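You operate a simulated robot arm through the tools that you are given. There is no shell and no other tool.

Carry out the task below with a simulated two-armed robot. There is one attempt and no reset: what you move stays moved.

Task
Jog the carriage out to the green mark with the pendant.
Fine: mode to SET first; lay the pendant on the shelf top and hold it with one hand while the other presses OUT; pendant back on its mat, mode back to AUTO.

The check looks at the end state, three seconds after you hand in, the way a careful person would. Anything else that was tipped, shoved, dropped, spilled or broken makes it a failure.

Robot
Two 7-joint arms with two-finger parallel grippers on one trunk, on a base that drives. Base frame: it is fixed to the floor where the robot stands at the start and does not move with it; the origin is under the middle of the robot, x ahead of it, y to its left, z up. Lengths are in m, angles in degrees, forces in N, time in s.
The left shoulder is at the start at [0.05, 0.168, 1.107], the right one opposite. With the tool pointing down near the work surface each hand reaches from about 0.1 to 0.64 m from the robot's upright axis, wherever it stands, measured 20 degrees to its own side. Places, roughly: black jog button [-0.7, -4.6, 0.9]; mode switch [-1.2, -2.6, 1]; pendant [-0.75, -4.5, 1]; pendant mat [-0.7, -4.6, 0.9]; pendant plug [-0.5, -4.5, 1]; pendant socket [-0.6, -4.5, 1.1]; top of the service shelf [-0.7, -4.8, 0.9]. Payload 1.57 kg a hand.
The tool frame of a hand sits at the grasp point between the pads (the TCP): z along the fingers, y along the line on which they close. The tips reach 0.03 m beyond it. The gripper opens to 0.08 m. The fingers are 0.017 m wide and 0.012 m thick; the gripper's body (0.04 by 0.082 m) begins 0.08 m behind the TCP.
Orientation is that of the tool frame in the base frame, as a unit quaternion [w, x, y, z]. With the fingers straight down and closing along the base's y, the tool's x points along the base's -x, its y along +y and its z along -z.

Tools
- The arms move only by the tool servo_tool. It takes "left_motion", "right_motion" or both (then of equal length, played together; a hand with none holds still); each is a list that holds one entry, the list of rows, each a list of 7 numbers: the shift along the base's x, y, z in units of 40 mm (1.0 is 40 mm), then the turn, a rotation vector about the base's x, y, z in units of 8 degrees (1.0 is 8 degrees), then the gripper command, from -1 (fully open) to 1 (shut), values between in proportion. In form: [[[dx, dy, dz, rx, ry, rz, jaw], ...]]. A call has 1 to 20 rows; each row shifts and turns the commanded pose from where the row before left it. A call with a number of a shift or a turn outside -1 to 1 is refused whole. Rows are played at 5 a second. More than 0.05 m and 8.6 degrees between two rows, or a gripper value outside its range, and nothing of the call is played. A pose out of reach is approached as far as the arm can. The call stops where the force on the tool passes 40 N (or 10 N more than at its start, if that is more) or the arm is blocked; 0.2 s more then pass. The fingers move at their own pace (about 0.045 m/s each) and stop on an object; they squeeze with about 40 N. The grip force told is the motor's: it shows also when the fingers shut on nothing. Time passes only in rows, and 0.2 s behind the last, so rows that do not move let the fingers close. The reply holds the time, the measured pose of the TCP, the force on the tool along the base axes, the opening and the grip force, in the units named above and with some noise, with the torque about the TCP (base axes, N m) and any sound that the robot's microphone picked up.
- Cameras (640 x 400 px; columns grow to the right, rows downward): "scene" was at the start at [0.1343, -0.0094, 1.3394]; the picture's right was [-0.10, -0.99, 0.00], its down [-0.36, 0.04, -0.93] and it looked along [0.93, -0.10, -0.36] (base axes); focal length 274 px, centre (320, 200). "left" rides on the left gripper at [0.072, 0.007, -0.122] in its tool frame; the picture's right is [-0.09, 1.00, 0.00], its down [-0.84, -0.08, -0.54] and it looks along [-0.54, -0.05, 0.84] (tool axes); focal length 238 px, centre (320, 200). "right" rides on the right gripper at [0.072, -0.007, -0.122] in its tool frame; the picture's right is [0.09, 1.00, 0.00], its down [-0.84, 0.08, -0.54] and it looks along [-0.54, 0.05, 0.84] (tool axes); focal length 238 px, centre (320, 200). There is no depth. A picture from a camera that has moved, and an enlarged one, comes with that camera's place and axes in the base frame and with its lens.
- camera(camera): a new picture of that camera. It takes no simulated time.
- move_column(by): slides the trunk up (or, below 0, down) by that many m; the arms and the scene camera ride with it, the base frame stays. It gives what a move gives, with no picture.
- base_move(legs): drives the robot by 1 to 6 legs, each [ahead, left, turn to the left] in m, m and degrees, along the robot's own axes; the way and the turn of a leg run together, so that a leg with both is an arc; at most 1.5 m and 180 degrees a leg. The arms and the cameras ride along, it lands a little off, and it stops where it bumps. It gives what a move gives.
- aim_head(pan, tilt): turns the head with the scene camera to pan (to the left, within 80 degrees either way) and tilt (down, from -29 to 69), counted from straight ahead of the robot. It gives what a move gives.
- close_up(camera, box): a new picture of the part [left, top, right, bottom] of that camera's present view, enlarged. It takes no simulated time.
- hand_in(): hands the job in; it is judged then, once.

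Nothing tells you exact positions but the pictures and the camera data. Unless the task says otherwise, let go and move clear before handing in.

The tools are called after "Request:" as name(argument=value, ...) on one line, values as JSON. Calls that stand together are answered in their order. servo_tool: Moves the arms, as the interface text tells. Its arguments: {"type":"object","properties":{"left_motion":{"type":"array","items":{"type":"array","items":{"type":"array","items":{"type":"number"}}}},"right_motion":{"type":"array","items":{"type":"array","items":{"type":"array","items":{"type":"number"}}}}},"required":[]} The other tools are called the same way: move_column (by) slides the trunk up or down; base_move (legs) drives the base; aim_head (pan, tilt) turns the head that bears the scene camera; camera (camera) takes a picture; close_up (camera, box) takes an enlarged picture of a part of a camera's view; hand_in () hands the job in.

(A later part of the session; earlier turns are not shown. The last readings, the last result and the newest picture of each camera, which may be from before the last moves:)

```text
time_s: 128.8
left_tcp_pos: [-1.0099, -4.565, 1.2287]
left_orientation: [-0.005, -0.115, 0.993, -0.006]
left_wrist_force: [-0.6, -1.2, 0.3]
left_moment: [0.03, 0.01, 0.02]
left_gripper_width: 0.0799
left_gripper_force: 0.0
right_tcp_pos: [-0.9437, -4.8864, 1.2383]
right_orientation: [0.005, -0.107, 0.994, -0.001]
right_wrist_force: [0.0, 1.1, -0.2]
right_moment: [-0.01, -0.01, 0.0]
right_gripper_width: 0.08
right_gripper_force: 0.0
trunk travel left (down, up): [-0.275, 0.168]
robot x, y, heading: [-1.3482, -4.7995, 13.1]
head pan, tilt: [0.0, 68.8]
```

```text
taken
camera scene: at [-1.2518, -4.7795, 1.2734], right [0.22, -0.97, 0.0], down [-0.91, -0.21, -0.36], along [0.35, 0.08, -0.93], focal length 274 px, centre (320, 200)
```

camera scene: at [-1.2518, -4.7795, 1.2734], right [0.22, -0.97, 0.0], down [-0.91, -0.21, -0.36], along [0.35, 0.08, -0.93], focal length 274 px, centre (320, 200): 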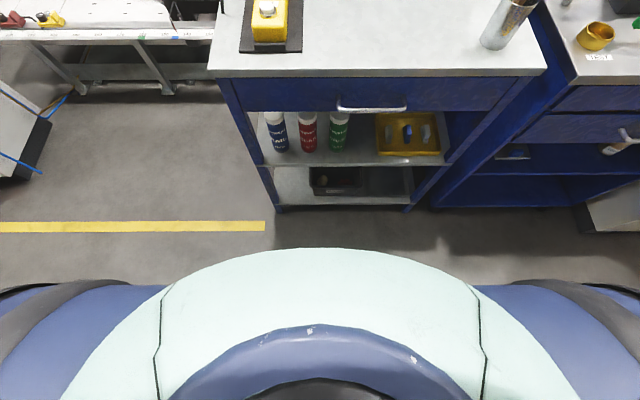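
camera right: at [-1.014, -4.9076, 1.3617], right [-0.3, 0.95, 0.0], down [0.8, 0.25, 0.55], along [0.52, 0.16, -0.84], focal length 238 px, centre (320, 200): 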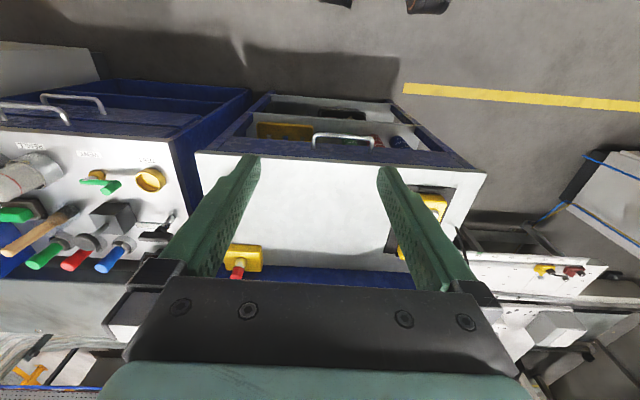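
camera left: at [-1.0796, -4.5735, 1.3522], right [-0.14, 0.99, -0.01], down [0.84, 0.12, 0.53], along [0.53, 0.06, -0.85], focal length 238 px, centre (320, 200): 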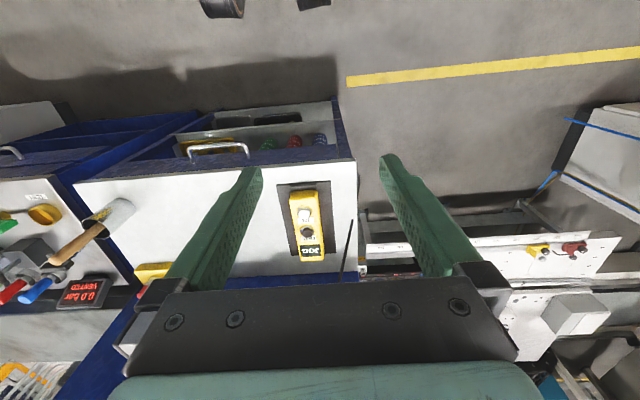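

The base front reaches about 0.30 m ahead of centre; the shelf feet are ~0.5 m ahead, so 13 cm forward is safe.

Request:
base_move(legs=[[0.13, 0.0, 0]])

Request:
aim_head(pan=10, tilt=50)

Request:
camera(camera="scene")

Request:
close_up(camera="left", box=[240, 140, 400, 300])

```text
time_s: 130.1
left_tcp_pos: [-0.8831, -4.5358, 1.2286]
left_orientation: [-0.006, -0.115, 0.993, -0.006]
left_wrist_force: [0.3, 0.5, 0.2]
left_moment: [-0.01, 0.03, -0.03]
left_gripper_width: 0.08
left_gripper_force: 0.1
right_tcp_pos: [-0.8147, -4.8548, 1.2393]
right_orientation: [0.005, -0.107, 0.994, -0.001]
right_wrist_force: [0.6, 0.2, 0.2]
right_moment: [0.0, 0.01, -0.02]
right_gripper_width: 0.0799
right_gripper_force: 0.1
trunk travel left (down, up): [-0.275, 0.168]
robot x, y, heading: [-1.215, -4.7724, 13.0]
head pan, tilt: [0.0, 68.8]
```

```text
time_s: 130.9
left_tcp_pos: [-0.8832, -4.5353, 1.2287]
left_orientation: [-0.004, -0.116, 0.993, -0.007]
left_wrist_force: [-0.5, 0.0, 0.2]
left_moment: [0.03, 0.02, -0.02]
left_gripper_width: 0.0798
left_gripper_force: 0.3
right_tcp_pos: [-0.8163, -4.8555, 1.2391]
right_orientation: [0.005, -0.107, 0.994, 0.0]
right_wrist_force: [-0.3, 0.4, 0.5]
right_moment: [0.0, 0.0, 0.0]
right_gripper_width: 0.0801
right_gripper_force: 0.0
trunk travel left (down, up): [-0.275, 0.168]
robot x, y, heading: [-1.223, -4.7697, 13.1]
head pan, tilt: [10.0, 50.0]
```

```text
taken
camera scene: at [-1.108, -4.7326, 1.2953], right [0.39, -0.92, 0.0], down [-0.71, -0.3, -0.64], along [0.59, 0.25, -0.77], focal length 274 px, centre (320, 200)
```

scene: 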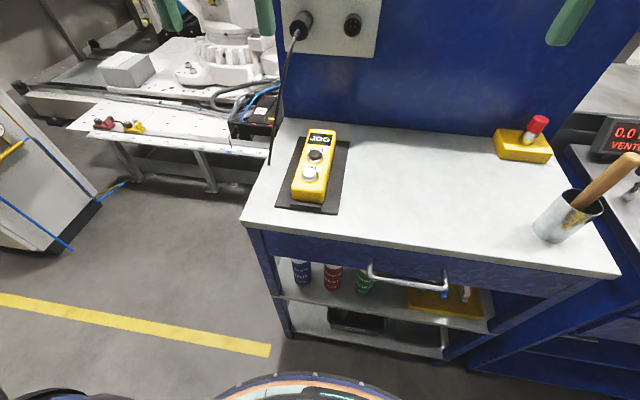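

```text
2.50 times, centred on (320, 220) of left
camera zoom: at [-0.9525, -4.5438, 1.3522], right [-0.14, 0.99, -0.01], down [0.84, 0.12, 0.53], along [0.53, 0.06, -0.85], focal length 596 px, centre (320, 150)
```

zoom: 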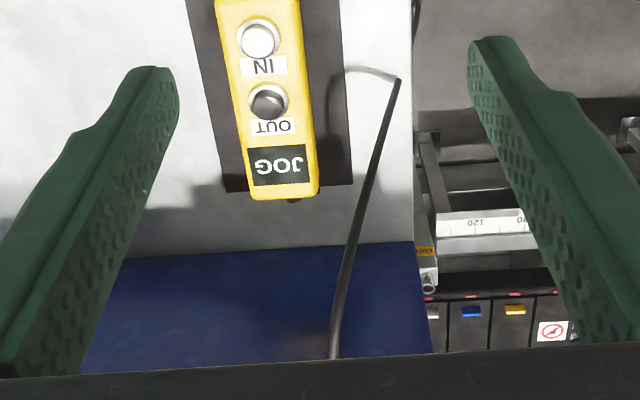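

The pendant is now within reach of the left hand. I'll bring the open left hand above the pendant's middle and check alignment.

Request:
servo_tool(left_motion=[[[0.65, -0.092, -0.55, 0, 0, 0, -1], [0.65, -0.092, -0.55, 0, 0, 0, -1], [0.65, -0.092, -0.55, 0, 0, 0, -1], [0.65, -0.092, -0.55, 0, 0, 0, -1], [0.65, -0.092, -0.55, 0, 0, 0, -1], [0.65, -0.092, -0.55, 0, 0, 0, -1]]])

Request:
camera(camera="left")

Request:
camera(camera="scene")

```text
time_s: 132.3
left_tcp_pos: [-0.7281, -4.5601, 1.0963]
left_orientation: [-0.006, -0.115, 0.993, -0.008]
left_wrist_force: [-0.7, 0.6, -0.4]
left_moment: [0.01, 0.04, 0.0]
left_gripper_width: 0.0799
left_gripper_force: 0.1
right_tcp_pos: [-0.8162, -4.8554, 1.2386]
right_orientation: [0.004, -0.107, 0.994, -0.001]
right_wrist_force: [0.8, -0.5, 1.5]
right_moment: [-0.01, -0.01, 0.0]
right_gripper_width: 0.0803
right_gripper_force: 0.1
trunk travel left (down, up): [-0.275, 0.168]
robot x, y, heading: [-1.2152, -4.7728, 12.9]
head pan, tilt: [10.0, 50.0]
```

```text
taken
camera left: at [-0.7973, -4.5674, 1.2199], right [-0.14, 0.99, -0.01], down [0.84, 0.12, 0.53], along [0.53, 0.06, -0.85], focal length 238 px, centre (320, 200)
```

left: 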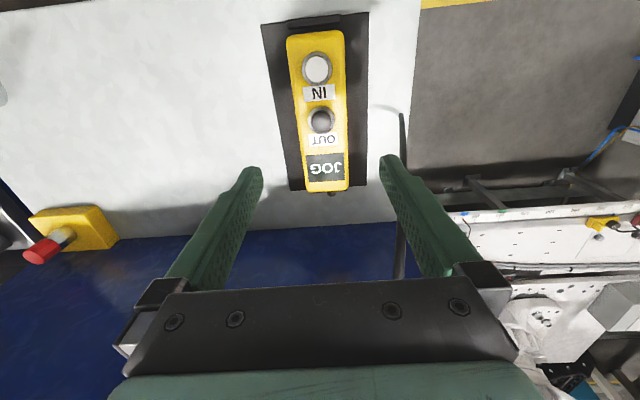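

```text
taken
camera scene: at [-1.1076, -4.7328, 1.2953], right [0.39, -0.92, 0.0], down [-0.71, -0.3, -0.64], along [0.59, 0.25, -0.77], focal length 274 px, centre (320, 200)
```

scene: 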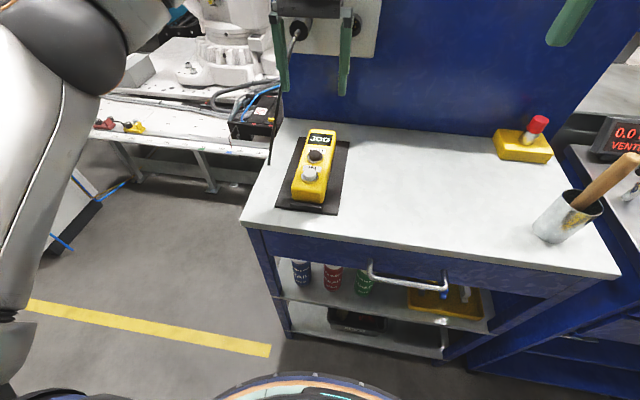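

The hand is centred over the pendant (centre ≈ (-0.722, -4.560)). Descending so the fingertips stop just above the mat.

Request:
servo_tool(left_motion=[[[0, 0, -0.9, 0, 0, 0, -1], [0, 0, -0.9, 0, 0, 0, -1], [0, 0, -0.9, 0, 0, 0, -1], [0, 0, -0.6, 0, 0, 0, -1], [0, 0, -0.5, 0, 0, 0, -1]]])

Request:
camera(camera="left")

Request:
camera(camera="scene")

```text
time_s: 133.6
left_tcp_pos: [-0.7274, -4.5589, 0.9455]
left_orientation: [-0.004, -0.116, 0.993, -0.007]
left_wrist_force: [0.0, -0.4, -0.1]
left_moment: [-0.01, 0.01, 0.04]
left_gripper_width: 0.0798
left_gripper_force: 0.1
right_tcp_pos: [-0.8153, -4.8567, 1.2403]
right_orientation: [0.004, -0.107, 0.994, -0.001]
right_wrist_force: [0.0, 0.0, -0.6]
right_moment: [-0.02, 0.03, 0.01]
right_gripper_width: 0.0802
right_gripper_force: 0.2
trunk travel left (down, up): [-0.275, 0.168]
robot x, y, heading: [-1.2218, -4.7721, 13.1]
head pan, tilt: [10.0, 50.0]
```

```text
taken
camera left: at [-0.7969, -4.5667, 1.0689], right [-0.14, 0.99, -0.01], down [0.84, 0.12, 0.53], along [0.53, 0.06, -0.85], focal length 238 px, centre (320, 200)
```

left: 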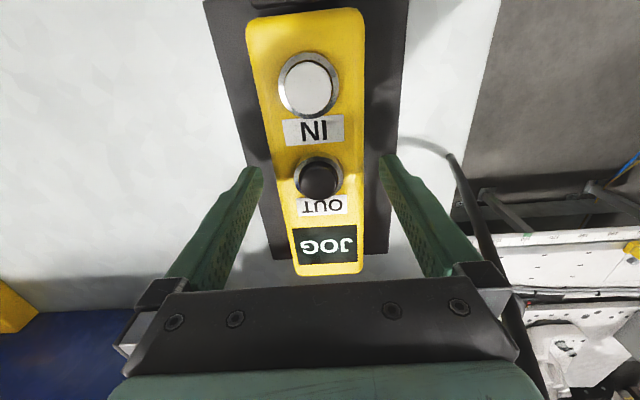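

```text
taken
camera scene: at [-1.1079, -4.7325, 1.2953], right [0.39, -0.92, 0.0], down [-0.71, -0.3, -0.64], along [0.59, 0.25, -0.77], focal length 274 px, centre (320, 200)
```

scene: 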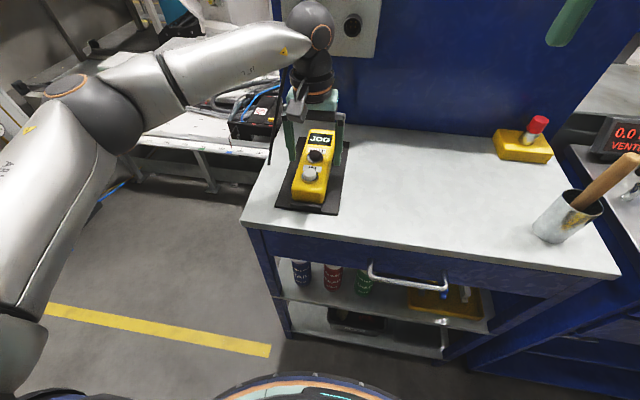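

Request:
servo_tool(left_motion=[[[0, 0, -0.25, 0, 0, 0, -1], [0, 0, -0.25, 0, 0, 0, -1], [0, 0, 0, 0, 0, 0, -0.3], [0, 0, 0, 0, 0, 0, 0.2], [0, 0, 0, 0, 0, 0, 1], [0, 0, 0, 0, 0, 0, 1]]])

Request:
camera(camera="left")

```text
time_s: 134.9
left_tcp_pos: [-0.7277, -4.5589, 0.9271]
left_orientation: [-0.004, -0.115, 0.993, -0.008]
left_wrist_force: [1.4, -6.2, 1.3]
left_moment: [-0.01, -0.01, -0.06]
left_gripper_width: 0.0616
left_gripper_force: 38.9
right_tcp_pos: [-0.8152, -4.8572, 1.2402]
right_orientation: [0.004, -0.107, 0.994, -0.001]
right_wrist_force: [-0.4, -0.8, 0.7]
right_moment: [-0.02, -0.02, 0.06]
right_gripper_width: 0.0798
right_gripper_force: 0.0
trunk travel left (down, up): [-0.275, 0.168]
robot x, y, heading: [-1.2218, -4.7713, 13.2]
head pan, tilt: [10.0, 50.0]
```

```text
taken
camera left: at [-0.797, -4.5671, 1.0491], right [-0.14, 0.99, -0.01], down [0.84, 0.12, 0.53], along [0.53, 0.06, -0.85], focal length 238 px, centre (320, 200)
```

left: 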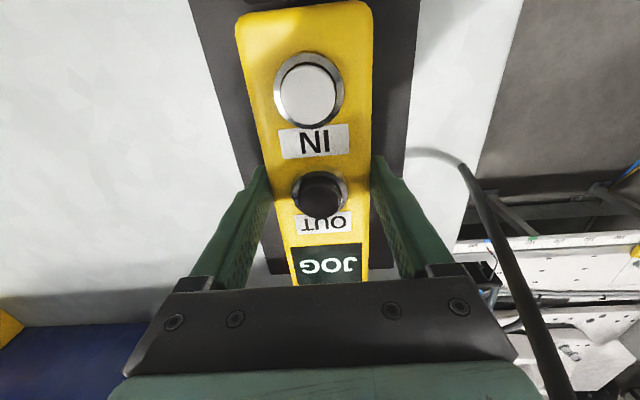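

The pendant is gripped (61 mm wide). Lifting it a few centimetres and checking how it (and any cable) behaves.

Request:
servo_tool(left_motion=[[[0, 0, 0.3, 0, 0, 0, 1], [0, 0, 0.4, 0, 0, 0, 1], [0, 0, 0.4, 0, 0, 0, 1], [0, 0, 0.4, 0, 0, 0, 1]]])

Request:
camera(camera="left")

Request:
close_up(camera="scene", box=[220, 40, 420, 240])

```text
time_s: 135.9
left_tcp_pos: [-0.7278, -4.5589, 0.9866]
left_orientation: [-0.006, -0.115, 0.993, -0.007]
left_wrist_force: [0.1, -0.5, -6.3]
left_moment: [0.0, 0.04, 0.03]
left_gripper_width: 0.0616
left_gripper_force: 39.4
right_tcp_pos: [-0.8155, -4.8555, 1.2398]
right_orientation: [0.004, -0.107, 0.994, -0.001]
right_wrist_force: [0.2, -0.1, 0.1]
right_moment: [-0.04, 0.01, -0.03]
right_gripper_width: 0.08
right_gripper_force: 0.1
trunk travel left (down, up): [-0.275, 0.168]
robot x, y, heading: [-1.2206, -4.7725, 12.9]
head pan, tilt: [10.0, 50.0]
```

```text
taken
camera left: at [-0.7967, -4.5665, 1.1098], right [-0.14, 0.99, -0.01], down [0.84, 0.12, 0.53], along [0.53, 0.06, -0.85], focal length 238 px, centre (320, 200)
```

left: 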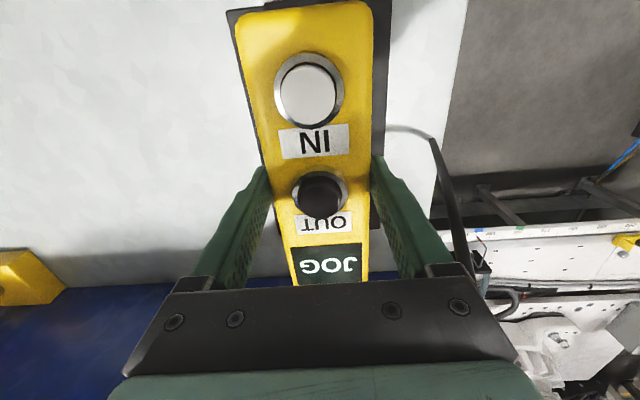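

```text
2.00 times, centred on (320, 140) of scene
camera zoom: at [-1.1077, -4.7325, 1.2953], right [0.39, -0.92, 0.0], down [-0.71, -0.3, -0.64], along [0.59, 0.25, -0.77], focal length 548 px, centre (320, 320)
```

zoom: 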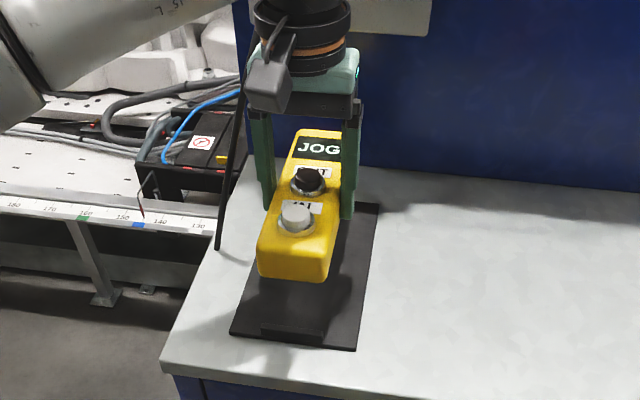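

It lifts cleanly with no cable dragging (about 6 N). Moving it 16 cm to the right, over the clear shelf top.

Request:
servo_tool(left_motion=[[[0.184, -0.778, 0, 0, 0, 0, 1], [0.184, -0.778, 0, 0, 0, 0, 1], [0.184, -0.778, 0, 0, 0, 0, 1], [0.184, -0.778, 0, 0, 0, 0, 1], [0.184, -0.778, 0, 0, 0, 0, 1], [0, 0, -0.5, 0, 0, 0, 1], [0, 0, -0.5, 0, 0, 0, 1]]])

Request:
camera(camera="left")

Request:
camera(camera="scene")

```text
time_s: 137.6
left_tcp_pos: [-0.6926, -4.7148, 0.9459]
left_orientation: [-0.006, -0.115, 0.993, -0.008]
left_wrist_force: [0.3, 0.0, -5.4]
left_moment: [-0.02, 0.02, -0.01]
left_gripper_width: 0.0615
left_gripper_force: 40.0
right_tcp_pos: [-0.8159, -4.8556, 1.239]
right_orientation: [0.005, -0.108, 0.994, -0.002]
right_wrist_force: [0.2, -0.2, -0.4]
right_moment: [0.04, 0.0, 0.0]
right_gripper_width: 0.08
right_gripper_force: 0.2
trunk travel left (down, up): [-0.275, 0.168]
robot x, y, heading: [-1.2197, -4.7718, 13.1]
head pan, tilt: [10.0, 50.0]
```

```text
taken
camera left: at [-0.7609, -4.7229, 1.0684], right [-0.14, 0.99, -0.01], down [0.84, 0.12, 0.53], along [0.53, 0.06, -0.85], focal length 238 px, centre (320, 200)
```

left: 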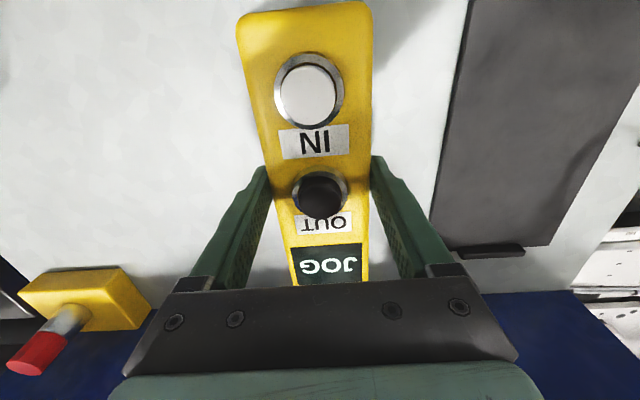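

```text
taken
camera scene: at [-1.1075, -4.7326, 1.2953], right [0.39, -0.92, 0.0], down [-0.71, -0.3, -0.64], along [0.59, 0.25, -0.77], focal length 274 px, centre (320, 200)
```

scene: 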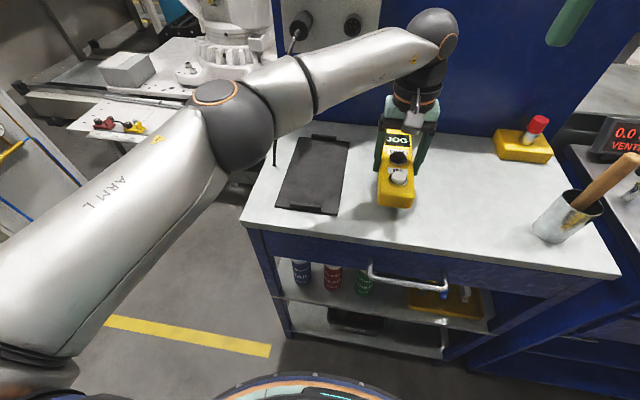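

Pendant is over the clear shelf. Lowering gently to contact.

Request:
servo_tool(left_motion=[[[0, 0, -0.3, 0, 0, 0, 1], [0, 0, -0.2, 0, 0, 0, 1], [0, 0, 0, 0, 0, 0, 1]]])

Request:
servo_tool(left_motion=[[[0, 0, -0.05, 0, 0, 0, 1], [0, 0, 0, 0, 0, 0, 1]]])

```text
time_s: 138.3
left_tcp_pos: [-0.6911, -4.7136, 0.9255]
left_orientation: [-0.006, -0.116, 0.993, -0.008]
left_wrist_force: [-0.5, -0.9, -5.6]
left_moment: [-0.03, 0.05, -0.03]
left_gripper_width: 0.0616
left_gripper_force: 39.4
right_tcp_pos: [-0.8161, -4.8556, 1.2394]
right_orientation: [0.004, -0.107, 0.994, -0.001]
right_wrist_force: [0.2, -0.3, 0.0]
right_moment: [-0.03, -0.01, -0.02]
right_gripper_width: 0.0799
right_gripper_force: 0.0
trunk travel left (down, up): [-0.275, 0.168]
robot x, y, heading: [-1.2181, -4.7743, 12.6]
head pan, tilt: [10.0, 50.0]
```

```text
time_s: 138.9
left_tcp_pos: [-0.6899, -4.713, 0.9227]
left_orientation: [-0.005, -0.115, 0.993, -0.007]
left_wrist_force: [-0.7, 0.4, -5.3]
left_moment: [0.01, 0.06, -0.01]
left_gripper_width: 0.0617
left_gripper_force: 40.2
right_tcp_pos: [-0.8146, -4.8562, 1.2398]
right_orientation: [0.005, -0.107, 0.994, -0.002]
right_wrist_force: [-0.7, -0.6, -0.1]
right_moment: [-0.02, 0.02, -0.01]
right_gripper_width: 0.0801
right_gripper_force: 0.1
trunk travel left (down, up): [-0.275, 0.168]
robot x, y, heading: [-1.2209, -4.7692, 13.0]
head pan, tilt: [10.0, 50.0]
```

Request:
servo_tool(left_motion=[[[0, 0, -0.05, 0, 0, 0, 1], [0, 0, 0, 0, 0, 0, 1]]])

Request:
servo_tool(left_motion=[[[0, 0, -0.05, 0, 0, 0, 1], [0, 0, 0, 0, 0, 0, 1]]])

```text
time_s: 139.6
left_tcp_pos: [-0.6899, -4.7134, 0.92]
left_orientation: [-0.005, -0.115, 0.993, -0.008]
left_wrist_force: [0.8, 0.1, -5.8]
left_moment: [0.0, 0.03, 0.0]
left_gripper_width: 0.0618
left_gripper_force: 40.1
right_tcp_pos: [-0.8144, -4.8561, 1.2392]
right_orientation: [0.004, -0.106, 0.994, -0.002]
right_wrist_force: [0.4, 0.5, -0.1]
right_moment: [-0.01, 0.02, 0.0]
right_gripper_width: 0.08
right_gripper_force: 0.0
trunk travel left (down, up): [-0.275, 0.168]
robot x, y, heading: [-1.2172, -4.7739, 12.9]
head pan, tilt: [10.0, 50.0]
```

```text
time_s: 140.2
left_tcp_pos: [-0.6901, -4.713, 0.9193]
left_orientation: [-0.004, -0.116, 0.993, -0.007]
left_wrist_force: [1.9, -0.5, 3.0]
left_moment: [0.13, 0.53, -0.02]
left_gripper_width: 0.0618
left_gripper_force: 40.2
right_tcp_pos: [-0.8168, -4.8558, 1.2396]
right_orientation: [0.004, -0.107, 0.994, -0.002]
right_wrist_force: [0.3, 0.1, -0.4]
right_moment: [-0.02, -0.01, 0.0]
right_gripper_width: 0.0803
right_gripper_force: 0.1
trunk travel left (down, up): [-0.275, 0.168]
robot x, y, heading: [-1.2212, -4.7699, 13.0]
head pan, tilt: [10.0, 50.0]
```

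The pendant touched down on the shelf (force sign flipped at z≈0.919). I'll release, and shift the left hand to the near end of the pendant so the right hand has room to press OUT.

Request:
servo_tool(left_motion=[[[0, 0, 0, 0, 0, 0, 0], [0, 0, 0, 0, 0, 0, -1], [0, 0, 0, 0, 0, 0, -1], [0, 0, 0.2, 0, 0, 0, -1]]])

Request:
camera(camera="left")

Request:
close_up(camera="scene", box=[330, 90, 490, 230])

```text
time_s: 141.2
left_tcp_pos: [-0.6903, -4.7119, 0.9279]
left_orientation: [-0.005, -0.115, 0.993, -0.007]
left_wrist_force: [0.1, -1.0, 0.4]
left_moment: [0.0, 0.01, -0.02]
left_gripper_width: 0.08
left_gripper_force: 0.1
right_tcp_pos: [-0.8151, -4.8563, 1.2398]
right_orientation: [0.005, -0.107, 0.994, -0.002]
right_wrist_force: [0.2, -0.1, 0.3]
right_moment: [-0.03, 0.05, -0.02]
right_gripper_width: 0.0798
right_gripper_force: 0.1
trunk travel left (down, up): [-0.275, 0.168]
robot x, y, heading: [-1.2204, -4.7696, 13.2]
head pan, tilt: [10.0, 50.0]
```

```text
taken
camera left: at [-0.7599, -4.7208, 1.0503], right [-0.14, 0.99, -0.01], down [0.84, 0.12, 0.53], along [0.53, 0.06, -0.85], focal length 238 px, centre (320, 200)
```

left: 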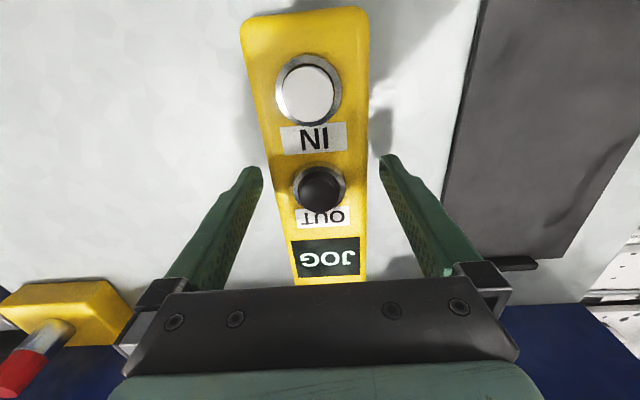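

```text
2.86 times, centred on (410, 160) of scene
camera zoom: at [-1.1081, -4.7326, 1.2953], right [0.39, -0.92, 0.0], down [-0.71, -0.3, -0.64], along [0.59, 0.25, -0.77], focal length 783 px, centre (63, 314)
```

zoom: 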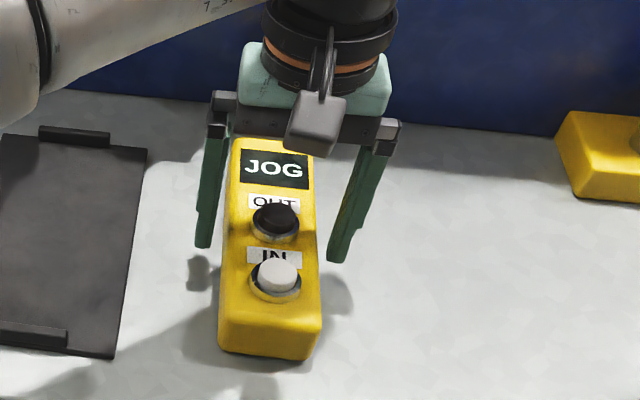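

The pendant rests on the shelf. Sliding the open left hand along it to the near end and gripping there to hold it.

Request:
servo_tool(left_motion=[[[-0.519, -0.123, 0, 0, 0, 0, -1], [-0.519, -0.123, 0, 0, 0, 0, -1], [-0.519, -0.123, 0, 0, 0, 0, -1], [0, 0, -0.12, 0, 0, 0, -1]]])

Request:
camera(camera="left")

Request:
close_up(camera="scene", box=[330, 90, 490, 230])

```text
time_s: 142.2
left_tcp_pos: [-0.753, -4.7283, 0.9238]
left_orientation: [-0.004, -0.116, 0.993, -0.007]
left_wrist_force: [0.1, 0.3, -0.1]
left_moment: [-0.02, -0.03, 0.0]
left_gripper_width: 0.08
left_gripper_force: 0.2
right_tcp_pos: [-0.8156, -4.8554, 1.2386]
right_orientation: [0.005, -0.107, 0.994, -0.001]
right_wrist_force: [0.2, -0.4, -0.6]
right_moment: [0.01, -0.03, -0.02]
right_gripper_width: 0.0798
right_gripper_force: 0.0
trunk travel left (down, up): [-0.275, 0.168]
robot x, y, heading: [-1.2204, -4.7672, 13.2]
head pan, tilt: [10.0, 50.0]
```

```text
taken
camera left: at [-0.8227, -4.7371, 1.0458], right [-0.14, 0.99, -0.01], down [0.84, 0.13, 0.53], along [0.53, 0.06, -0.85], focal length 238 px, centre (320, 200)
```

left: 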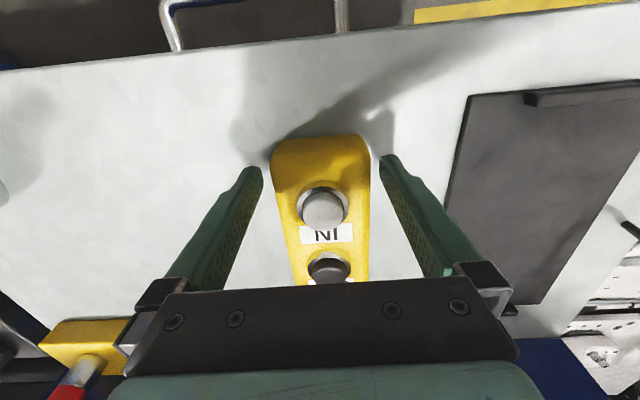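

```text
2.86 times, centred on (410, 160) of scene
camera zoom: at [-1.1079, -4.7326, 1.2953], right [0.39, -0.92, 0.0], down [-0.71, -0.3, -0.64], along [0.59, 0.25, -0.77], focal length 783 px, centre (63, 314)
```

zoom: 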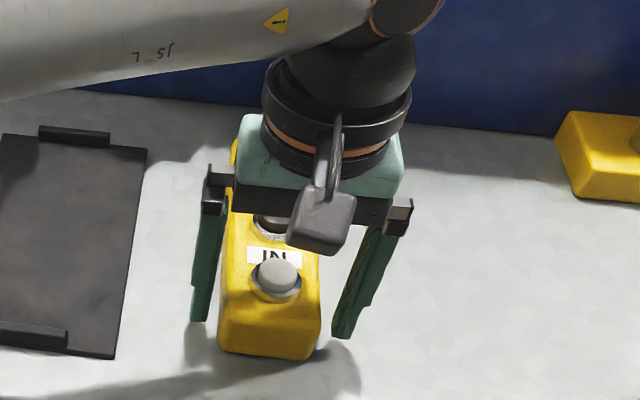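

With the left hand vertical, its wrist crowds the OUT button. I'll tilt the left hand back toward me by 40° (still closing across the pendant's width), which frees the space above the button, then grip.

Request:
servo_tool(left_motion=[[[0, 0, 0, 0.23, -0.973, 0, -1], [0, 0, 0, 0.23, -0.973, 0, -1], [0, 0, 0, 0.23, -0.973, 0, -1], [0, 0, 0, 0.23, -0.973, 0, -1], [0, 0, 0, 0.23, -0.973, 0, -1]]])

Request:
camera(camera="left")

Request:
camera(camera="scene")

Request:
camera(camera="right")

```text
time_s: 143.3
left_tcp_pos: [-0.7524, -4.7279, 0.9223]
left_orientation: [0.337, -0.106, 0.935, 0.033]
left_wrist_force: [-1.6, -1.2, 0.2]
left_moment: [0.02, 0.01, -0.03]
left_gripper_width: 0.08
left_gripper_force: 0.0
right_tcp_pos: [-0.8154, -4.8551, 1.2395]
right_orientation: [0.004, -0.107, 0.994, -0.002]
right_wrist_force: [-0.7, 0.4, 0.3]
right_moment: [0.01, -0.02, -0.02]
right_gripper_width: 0.08
right_gripper_force: 0.0
trunk travel left (down, up): [-0.275, 0.168]
robot x, y, heading: [-1.221, -4.7741, 13.0]
head pan, tilt: [10.0, 50.0]
```

```text
taken
camera left: at [-0.8829, -4.7512, 0.9707], right [-0.15, 0.99, 0.05], down [0.31, 0.0, 0.95], along [0.94, 0.16, -0.31], focal length 238 px, centre (320, 200)
```

left: 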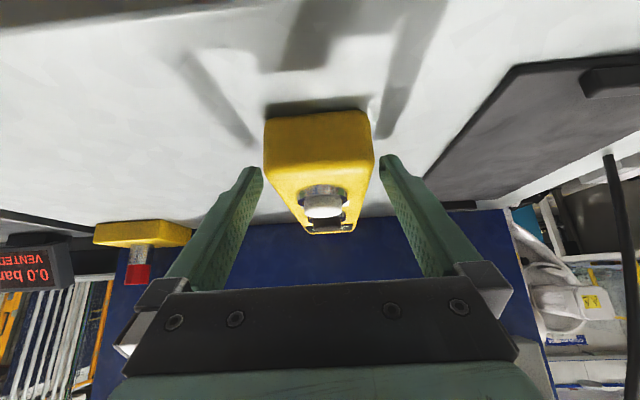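

```text
taken
camera scene: at [-1.1081, -4.7327, 1.2954], right [0.39, -0.92, 0.0], down [-0.71, -0.3, -0.64], along [0.59, 0.25, -0.77], focal length 274 px, centre (320, 200)
```

scene: 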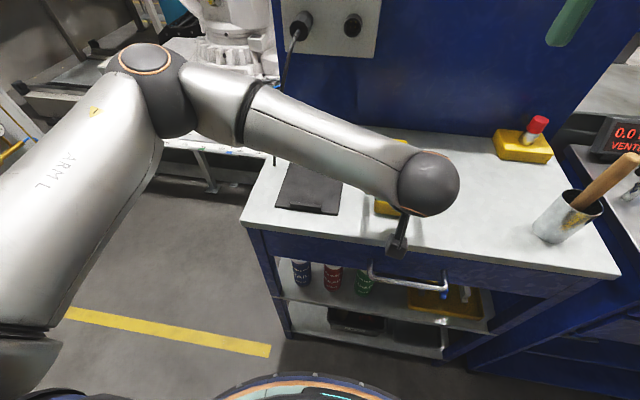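

```text
taken
camera right: at [-0.8866, -4.8779, 1.3618], right [-0.3, 0.95, 0.0], down [0.8, 0.26, 0.55], along [0.52, 0.16, -0.84], focal length 238 px, centre (320, 200)
```

right: 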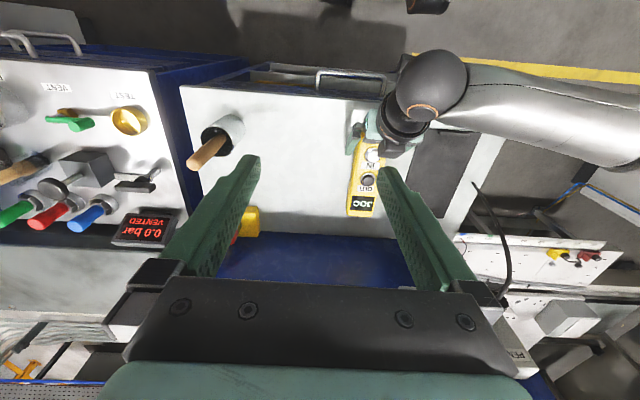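

The OUT button is now visible and clear from above. Gripping the near end with the left hand.

Request:
servo_tool(left_motion=[[[0, 0, 0, 0, 0, 0, -0.6], [0, 0, 0, 0, 0, 0, 0.2], [0, 0, 0, 0, 0, 0, 1], [0, 0, 0, 0, 0, 0, 1]]])

Request:
camera(camera="left")

Request:
close_up(camera="right", box=[320, 100, 440, 230])

```text
time_s: 144.3
left_tcp_pos: [-0.7515, -4.7283, 0.9218]
left_orientation: [0.336, -0.107, 0.935, 0.034]
left_wrist_force: [-0.7, 2.0, -0.7]
left_moment: [0.32, -0.35, 0.33]
left_gripper_width: 0.0618
left_gripper_force: 39.6
right_tcp_pos: [-0.8158, -4.8552, 1.2393]
right_orientation: [0.005, -0.108, 0.994, -0.002]
right_wrist_force: [0.0, 1.0, 0.2]
right_moment: [0.0, -0.01, 0.0]
right_gripper_width: 0.0801
right_gripper_force: 0.0
trunk travel left (down, up): [-0.275, 0.168]
robot x, y, heading: [-1.2182, -4.7698, 13.0]
head pan, tilt: [10.0, 50.0]
```

```text
taken
camera left: at [-0.8828, -4.7509, 0.971], right [-0.15, 0.99, 0.05], down [0.31, 0.0, 0.95], along [0.94, 0.16, -0.31], focal length 238 px, centre (320, 200)
```

left: 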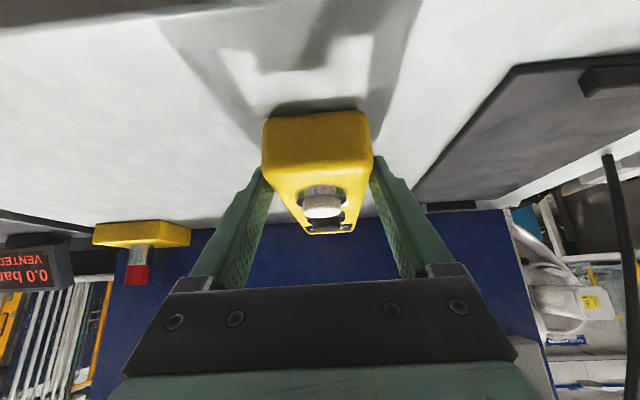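

```text
3.08 times, centred on (380, 165) of right
camera zoom: at [-0.8867, -4.8777, 1.3618], right [-0.3, 0.95, 0.0], down [0.8, 0.26, 0.55], along [0.52, 0.16, -0.84], focal length 733 px, centre (135, 308)
```

zoom: 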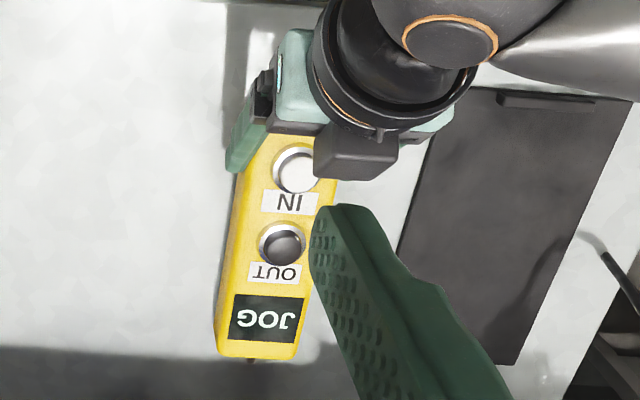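

Left hand holds the pendant's near end. Now I close the right gripper, yaw it 90° so its camera sits to the outside, and bring it over the OUT button at a safe height.

Request:
servo_tool(right_motion=[[[0.241, 0.283, 0, 0, 0, 0.9375, 1], [0.241, 0.283, 0, 0, 0, 0.9375, 1], [0.241, 0.283, 0, 0, 0, 0.9375, 1], [0.241, 0.283, 0, 0, 0, 0.9375, 1], [0.241, 0.283, 0, 0, 0, 0.9375, 1], [0.241, 0.283, 0, 0, 0, 0.9375, 1], [0.241, 0.283, 0, 0, 0, 0.9375, 1], [0.241, 0.283, 0, 0, 0, 0.9375, 1], [0.241, 0.283, 0, 0, 0, 0.9375, 1], [0.241, 0.283, 0, 0, 0, 0.9375, 1], [0.241, 0.283, 0, 0, 0, 0.9375, 1], [0.241, 0.283, 0, 0, 0, 0.9375, 1]]])

Request:
camera(camera="right")

Request:
camera(camera="scene")

```text
time_s: 146.7
left_tcp_pos: [-0.7533, -4.7294, 0.9233]
left_orientation: [0.339, -0.101, 0.935, 0.033]
left_wrist_force: [-0.2, 0.8, 9.1]
left_moment: [-0.09, 0.71, 0.13]
left_gripper_width: 0.0618
left_gripper_force: 40.1
right_tcp_pos: [-0.8627, -4.7311, 1.1501]
right_orientation: [-0.015, 0.708, -0.706, 0.006]
right_wrist_force: [4.1, -1.2, 8.4]
right_moment: [-0.01, -0.06, -0.03]
right_gripper_width: 0.0001
right_gripper_force: 21.3
right hand out of reach, approached as far as the arm can: row 6, 7, 8, 9, 10, 11
trunk travel left (down, up): [-0.275, 0.168]
robot x, y, heading: [-1.2217, -4.7722, 13.3]
head pan, tilt: [10.0, 50.0]
stopped in row 11 (right hand): the force on the tool passed its limit at 65 N (the readings are from after the stop); the commanded pose is now the measured one
```

```text
taken
camera right: at [-0.8601, -4.8054, 1.273], right [-0.99, -0.09, -0.03], down [-0.1, 0.83, 0.55], along [-0.03, 0.55, -0.83], focal length 238 px, centre (320, 200)
```

right: 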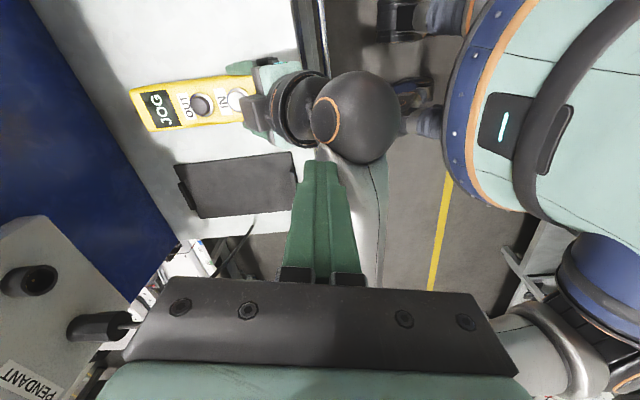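

```text
taken
camera scene: at [-1.1085, -4.7325, 1.2955], right [0.39, -0.92, 0.0], down [-0.7, -0.3, -0.64], along [0.59, 0.25, -0.77], focal length 274 px, centre (320, 200)
```

scene: 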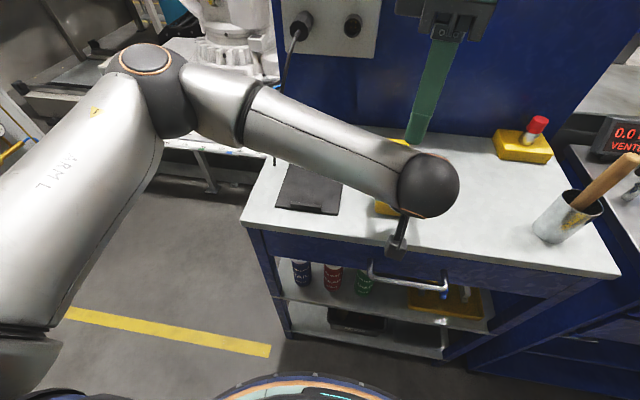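

The right arm ran into a reach limit mid-move, sagged, and its fingers touched the left forearm. I'll ease the right hand off, forward and up, and check the pendant is undisturbed.

Request:
servo_tool(right_motion=[[[0.3, 0, 0.2, 0, 0, 0, 1], [0.4, -0.1, 0.2, 0, 0, 0, 1], [0.5, -0.1, 0.2, 0, 0, 0, 1]]])

Request:
camera(camera="right")

Request:
camera(camera="left")

```text
time_s: 147.5
left_tcp_pos: [-0.7538, -4.7302, 0.9211]
left_orientation: [0.338, -0.101, 0.935, 0.034]
left_wrist_force: [1.5, 0.7, 12.8]
left_moment: [0.0, 0.78, 0.09]
left_gripper_width: 0.0618
left_gripper_force: 40.8
right_tcp_pos: [-0.8624, -4.7329, 1.1502]
right_orientation: [-0.014, 0.708, -0.706, 0.007]
right_wrist_force: [8.3, -2.5, 13.2]
right_moment: [0.05, -0.16, -0.03]
right_gripper_width: 0.0
right_gripper_force: 21.6
right hand out of reach, approached as far as the arm can: row 1, 2, 3
trunk travel left (down, up): [-0.275, 0.168]
robot x, y, heading: [-1.2186, -4.7743, 13.0]
head pan, tilt: [10.0, 50.0]
```

```text
taken
camera right: at [-0.8603, -4.8054, 1.2727], right [-0.99, -0.1, -0.03], down [-0.1, 0.83, 0.55], along [-0.03, 0.55, -0.83], focal length 238 px, centre (320, 200)
```

right: 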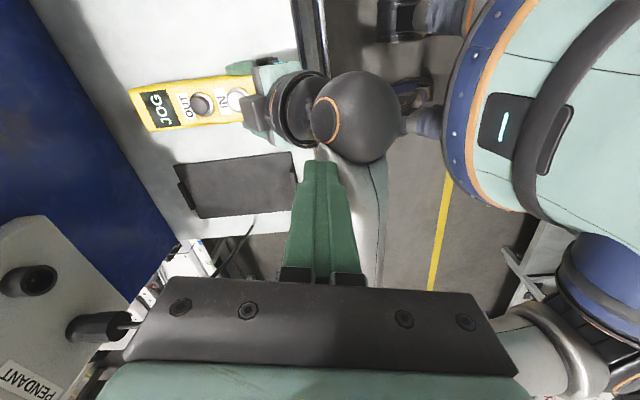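

```text
taken
camera left: at [-0.8843, -4.7507, 0.9699], right [-0.14, 0.99, 0.05], down [0.3, -0.01, 0.95], along [0.94, 0.15, -0.3], focal length 238 px, centre (320, 200)
```

left: 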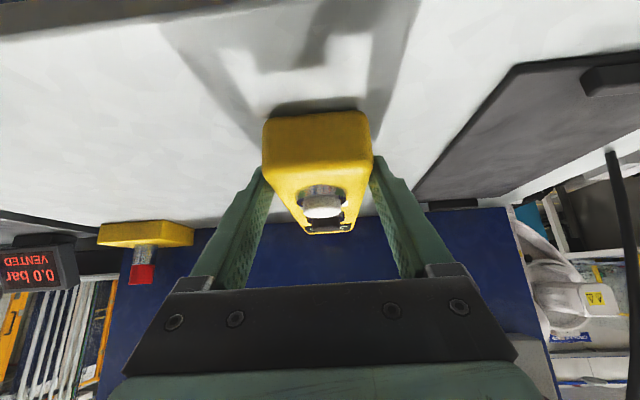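

The yaw puts that wrist at a limit. I'll reverse the yaw while backing up and to the right, to the earlier pose.

Request:
servo_tool(right_motion=[[[0.05, -0.2, 0.3, 0, 0, -0.9375, 1], [0.05, -0.2, 0.3, 0, 0, -0.9375, 1], [0.05, -0.25, 0.3, 0, 0, -0.9375, 1], [0.05, -0.25, 0.25, 0, 0, -0.9375, 1], [0.1, -0.25, 0.2, 0, 0, -0.9375, 1], [0.1, -0.25, 0.2, 0, 0, -0.9375, 1]]])

Request:
camera(camera="right")

```text
time_s: 148.9
left_tcp_pos: [-0.7543, -4.7294, 0.9214]
left_orientation: [0.339, -0.101, 0.935, 0.034]
left_wrist_force: [-1.2, 1.1, 8.3]
left_moment: [0.32, 0.84, 0.01]
left_gripper_width: 0.0617
left_gripper_force: 39.8
right_tcp_pos: [-0.8468, -4.7882, 1.2127]
right_orientation: [0.011, -0.383, 0.924, -0.01]
right_wrist_force: [-1.2, 0.4, 0.5]
right_moment: [0.01, 0.01, -0.02]
right_gripper_width: 0.0
right_gripper_force: 20.7
trunk travel left (down, up): [-0.275, 0.168]
robot x, y, heading: [-1.221, -4.772, 13.0]
head pan, tilt: [10.0, 50.0]
```

```text
taken
camera right: at [-0.8962, -4.8427, 1.3353], right [-0.77, 0.64, -0.03], down [0.52, 0.65, 0.55], along [0.37, 0.41, -0.83], focal length 238 px, centre (320, 200)
```

right: 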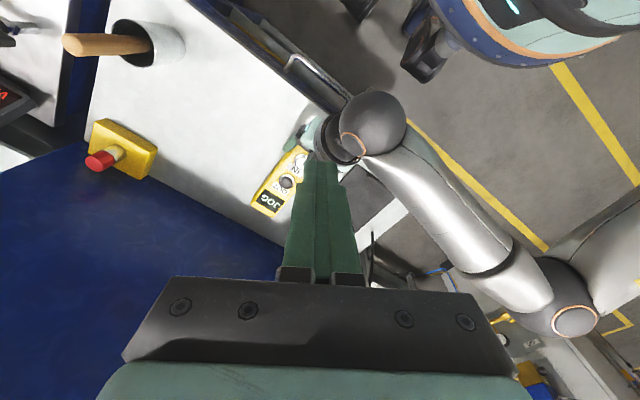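

At half the yaw it tracks again. I'll finish undoing the yaw; instead I'll lean the right hand 30° outward, which keeps its camera clear of the left wrist.

Request:
servo_tool(right_motion=[[[0.1, -0.25, 0.1, 0, 0, -0.9375, 1], [0.1, -0.25, 0.1, 0, 0, -0.9375, 1], [0.1, -0.25, 0.1, 0, 0, -0.9375, 1], [0.1, -0.2, 0.1, 0, 0, -0.9375, 1], [0.1, -0.2, 0.1, 0, 0, -0.9375, 1], [0.1, -0.2, 0.1, 0, 0, -0.6, 1]]])

Request:
servo_tool(right_motion=[[[0.2, 0, 0, 0.912, 0.2156, 0, 1], [0.2, 0, 0, 0.912, 0.2156, 0, 1], [0.2, 0, 0, 0.912, 0.2156, 0, 1], [0.2, 0, 0, 0.912, 0.2156, 0, 1]]])

Request:
camera(camera="right")

Request:
camera(camera="scene")

```text
time_s: 150.3
left_tcp_pos: [-0.7543, -4.7292, 0.922]
left_orientation: [0.339, -0.102, 0.935, 0.035]
left_wrist_force: [-0.7, 0.6, 8.3]
left_moment: [0.31, 0.8, 0.02]
left_gripper_width: 0.0619
left_gripper_force: 40.0
right_tcp_pos: [-0.8228, -4.8427, 1.2362]
right_orientation: [0.007, -0.025, 1.0, -0.013]
right_wrist_force: [1.0, 0.3, 0.6]
right_moment: [0.0, 0.02, 0.01]
right_gripper_width: 0.0001
right_gripper_force: 21.6
trunk travel left (down, up): [-0.275, 0.168]
robot x, y, heading: [-1.2185, -4.7669, 12.7]
head pan, tilt: [10.0, 50.0]
```

```text
time_s: 151.3
left_tcp_pos: [-0.7543, -4.729, 0.9219]
left_orientation: [0.339, -0.1, 0.935, 0.032]
left_wrist_force: [0.8, -0.7, 8.2]
left_moment: [0.21, 0.74, 0.06]
left_gripper_width: 0.0617
left_gripper_force: 40.0
right_tcp_pos: [-0.7905, -4.8409, 1.2369]
right_orientation: [-0.047, -0.025, 0.969, 0.241]
right_wrist_force: [0.9, 0.9, -0.6]
right_moment: [-0.03, -0.03, -0.01]
right_gripper_width: 0.0
right_gripper_force: 21.2
trunk travel left (down, up): [-0.275, 0.168]
robot x, y, heading: [-1.2228, -4.7695, 13.2]
head pan, tilt: [10.0, 50.0]
```

```text
taken
camera right: at [-0.8505, -4.9095, 1.347], right [-0.12, 0.87, 0.48], down [0.89, -0.13, 0.45], along [0.45, 0.47, -0.76], focal length 238 px, centre (320, 200)
```

right: 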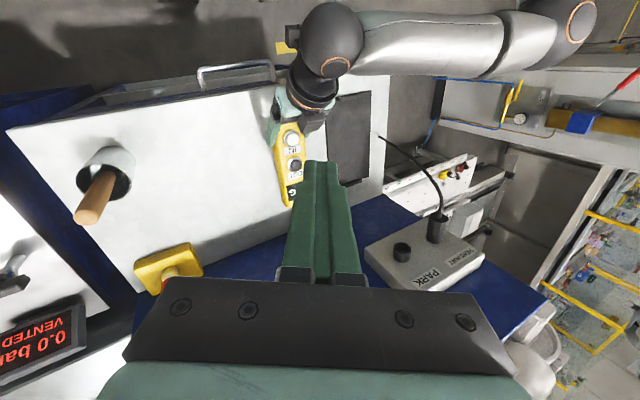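

```text
taken
camera scene: at [-1.1085, -4.7326, 1.2954], right [0.39, -0.92, 0.0], down [-0.7, -0.3, -0.64], along [0.59, 0.25, -0.77], focal length 274 px, centre (320, 200)
```

scene: 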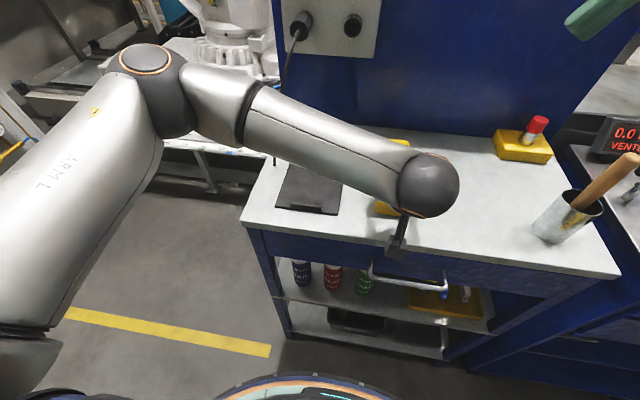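

Good — that pose tracks. I'll correct the yaw a little, lean slightly more, and re-measure the button from this camera.

Request:
servo_tool(right_motion=[[[0.2, 0, -0.3, 0, 0, 0.56, 1], [0.2, 0, -0.3, 0, 0, 0.56, 1], [0.2, 0.1, -0.3, 0.973, 0.23, 0, 1]]])

Request:
camera(camera="right")

Request:
close_up(camera="right", box=[240, 80, 360, 220])

```text
time_s: 152.1
left_tcp_pos: [-0.7546, -4.7298, 0.9217]
left_orientation: [0.339, -0.101, 0.935, 0.033]
left_wrist_force: [0.4, -1.1, 7.9]
left_moment: [0.22, 0.73, 0.04]
left_gripper_width: 0.0618
left_gripper_force: 39.7
right_tcp_pos: [-0.7659, -4.8389, 1.2004]
right_orientation: [-0.073, -0.101, 0.945, 0.302]
right_wrist_force: [-0.3, -0.2, 0.0]
right_moment: [0.03, -0.02, -0.01]
right_gripper_width: 0.0
right_gripper_force: 21.1
trunk travel left (down, up): [-0.275, 0.168]
robot x, y, heading: [-1.216, -4.7691, 13.2]
head pan, tilt: [10.0, 50.0]
```

```text
taken
camera right: at [-0.811, -4.9291, 1.3014], right [-0.23, 0.77, 0.59], down [0.91, -0.04, 0.42], along [0.35, 0.64, -0.69], focal length 238 px, centre (320, 200)
```

right: 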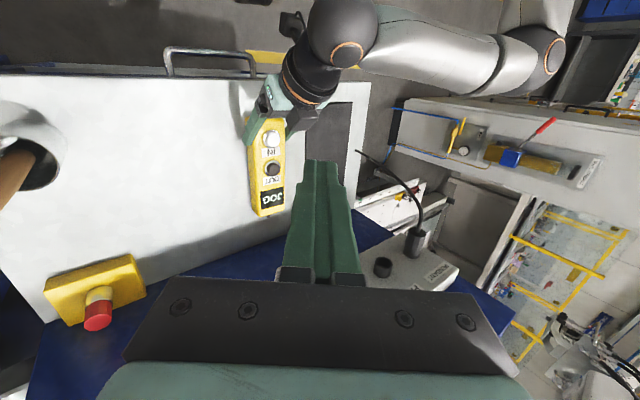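

```text
2.86 times, centred on (300, 150) of right
camera zoom: at [-0.811, -4.9291, 1.3014], right [-0.23, 0.77, 0.59], down [0.91, -0.04, 0.42], along [0.35, 0.64, -0.69], focal length 681 px, centre (377, 343)
```

zoom: 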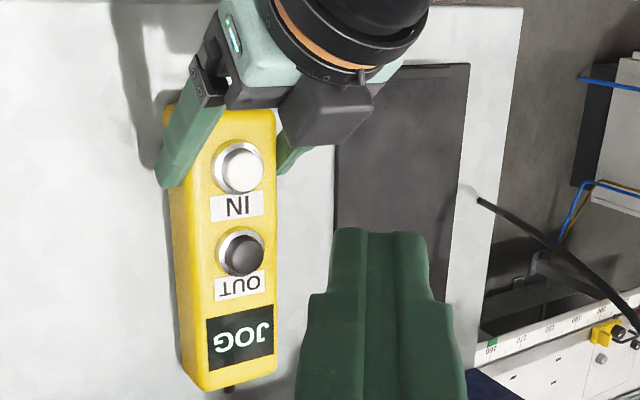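

I'll move the right fingertip over the button at height, then lower to a hover about 4-5 cm above it and re-check.

Request:
servo_tool(right_motion=[[[0.45, 0.69, 0, 0, 0, 0, 1], [0.45, 0.69, 0, 0, 0, 0, 1], [0.45, 0.69, 0, 0, 0, 0, 1], [0.46, 0.69, 0, 0, 0, 0, 1], [0, 0, -0.8, 0, 0, 0, 1], [0, 0, -0.8, 0, 0, 0, 1], [0, 0, -0.8, 0, 0, 0, 1], [0, 0, -0.8, 0, 0, 0, 1]]])

Request:
camera(camera="right")

Request:
camera(camera="left")

Request:
camera(camera="scene")

```text
time_s: 153.9
left_tcp_pos: [-0.7534, -4.7295, 0.9212]
left_orientation: [0.339, -0.102, 0.935, 0.034]
left_wrist_force: [-1.8, -0.6, 7.4]
left_moment: [0.2, 0.8, 0.06]
left_gripper_width: 0.0619
left_gripper_force: 40.3
right_tcp_pos: [-0.6924, -4.7276, 1.0725]
right_orientation: [-0.074, -0.102, 0.945, 0.302]
right_wrist_force: [-0.2, -0.4, -0.7]
right_moment: [0.01, 0.01, -0.02]
right_gripper_width: 0.0
right_gripper_force: 21.2
trunk travel left (down, up): [-0.275, 0.168]
robot x, y, heading: [-1.2198, -4.769, 13.2]
head pan, tilt: [10.0, 50.0]
```

```text
taken
camera right: at [-0.738, -4.8181, 1.1737], right [-0.24, 0.77, 0.59], down [0.91, -0.04, 0.42], along [0.35, 0.64, -0.69], focal length 238 px, centre (320, 200)
```

right: 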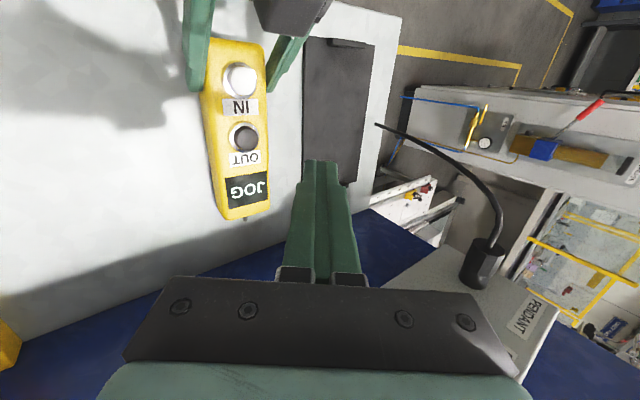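

```text
taken
camera left: at [-0.8843, -4.7509, 0.9699], right [-0.14, 0.99, 0.05], down [0.31, -0.01, 0.95], along [0.94, 0.15, -0.3], focal length 238 px, centre (320, 200)
```

left: 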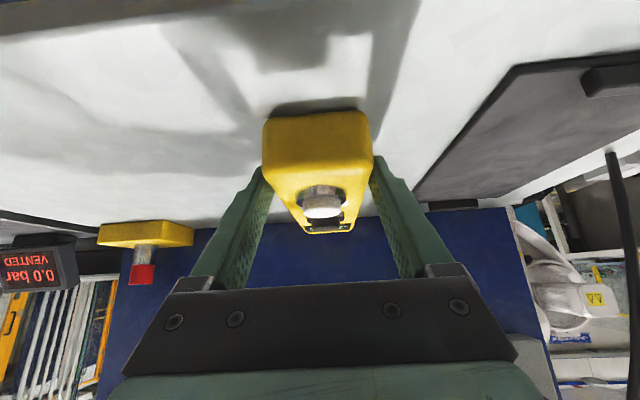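

```text
taken
camera scene: at [-1.1086, -4.7326, 1.2955], right [0.39, -0.92, 0.0], down [-0.7, -0.3, -0.64], along [0.59, 0.25, -0.77], focal length 274 px, centre (320, 200)
```

scene: 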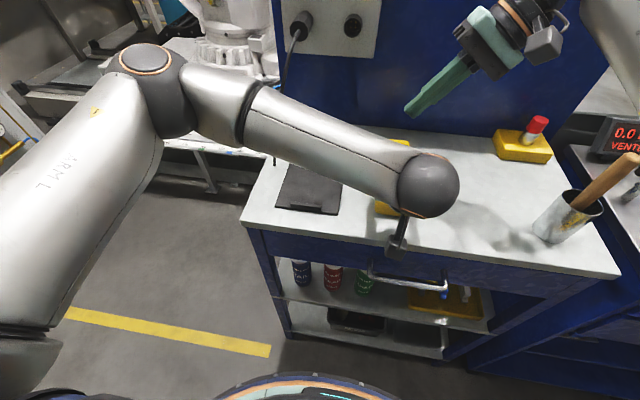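

Request:
close_up(camera="right", box=[180, 40, 340, 230])

```text
2.11 times, centred on (260, 135) of right
camera zoom: at [-0.738, -4.8181, 1.1737], right [-0.24, 0.77, 0.59], down [0.91, -0.04, 0.42], along [0.35, 0.64, -0.69], focal length 502 px, centre (446, 337)
```

zoom: 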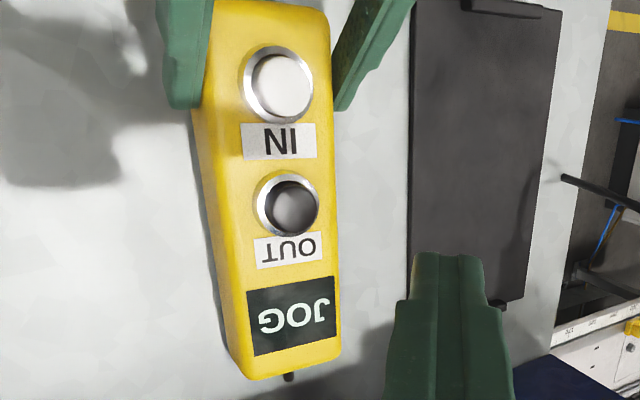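

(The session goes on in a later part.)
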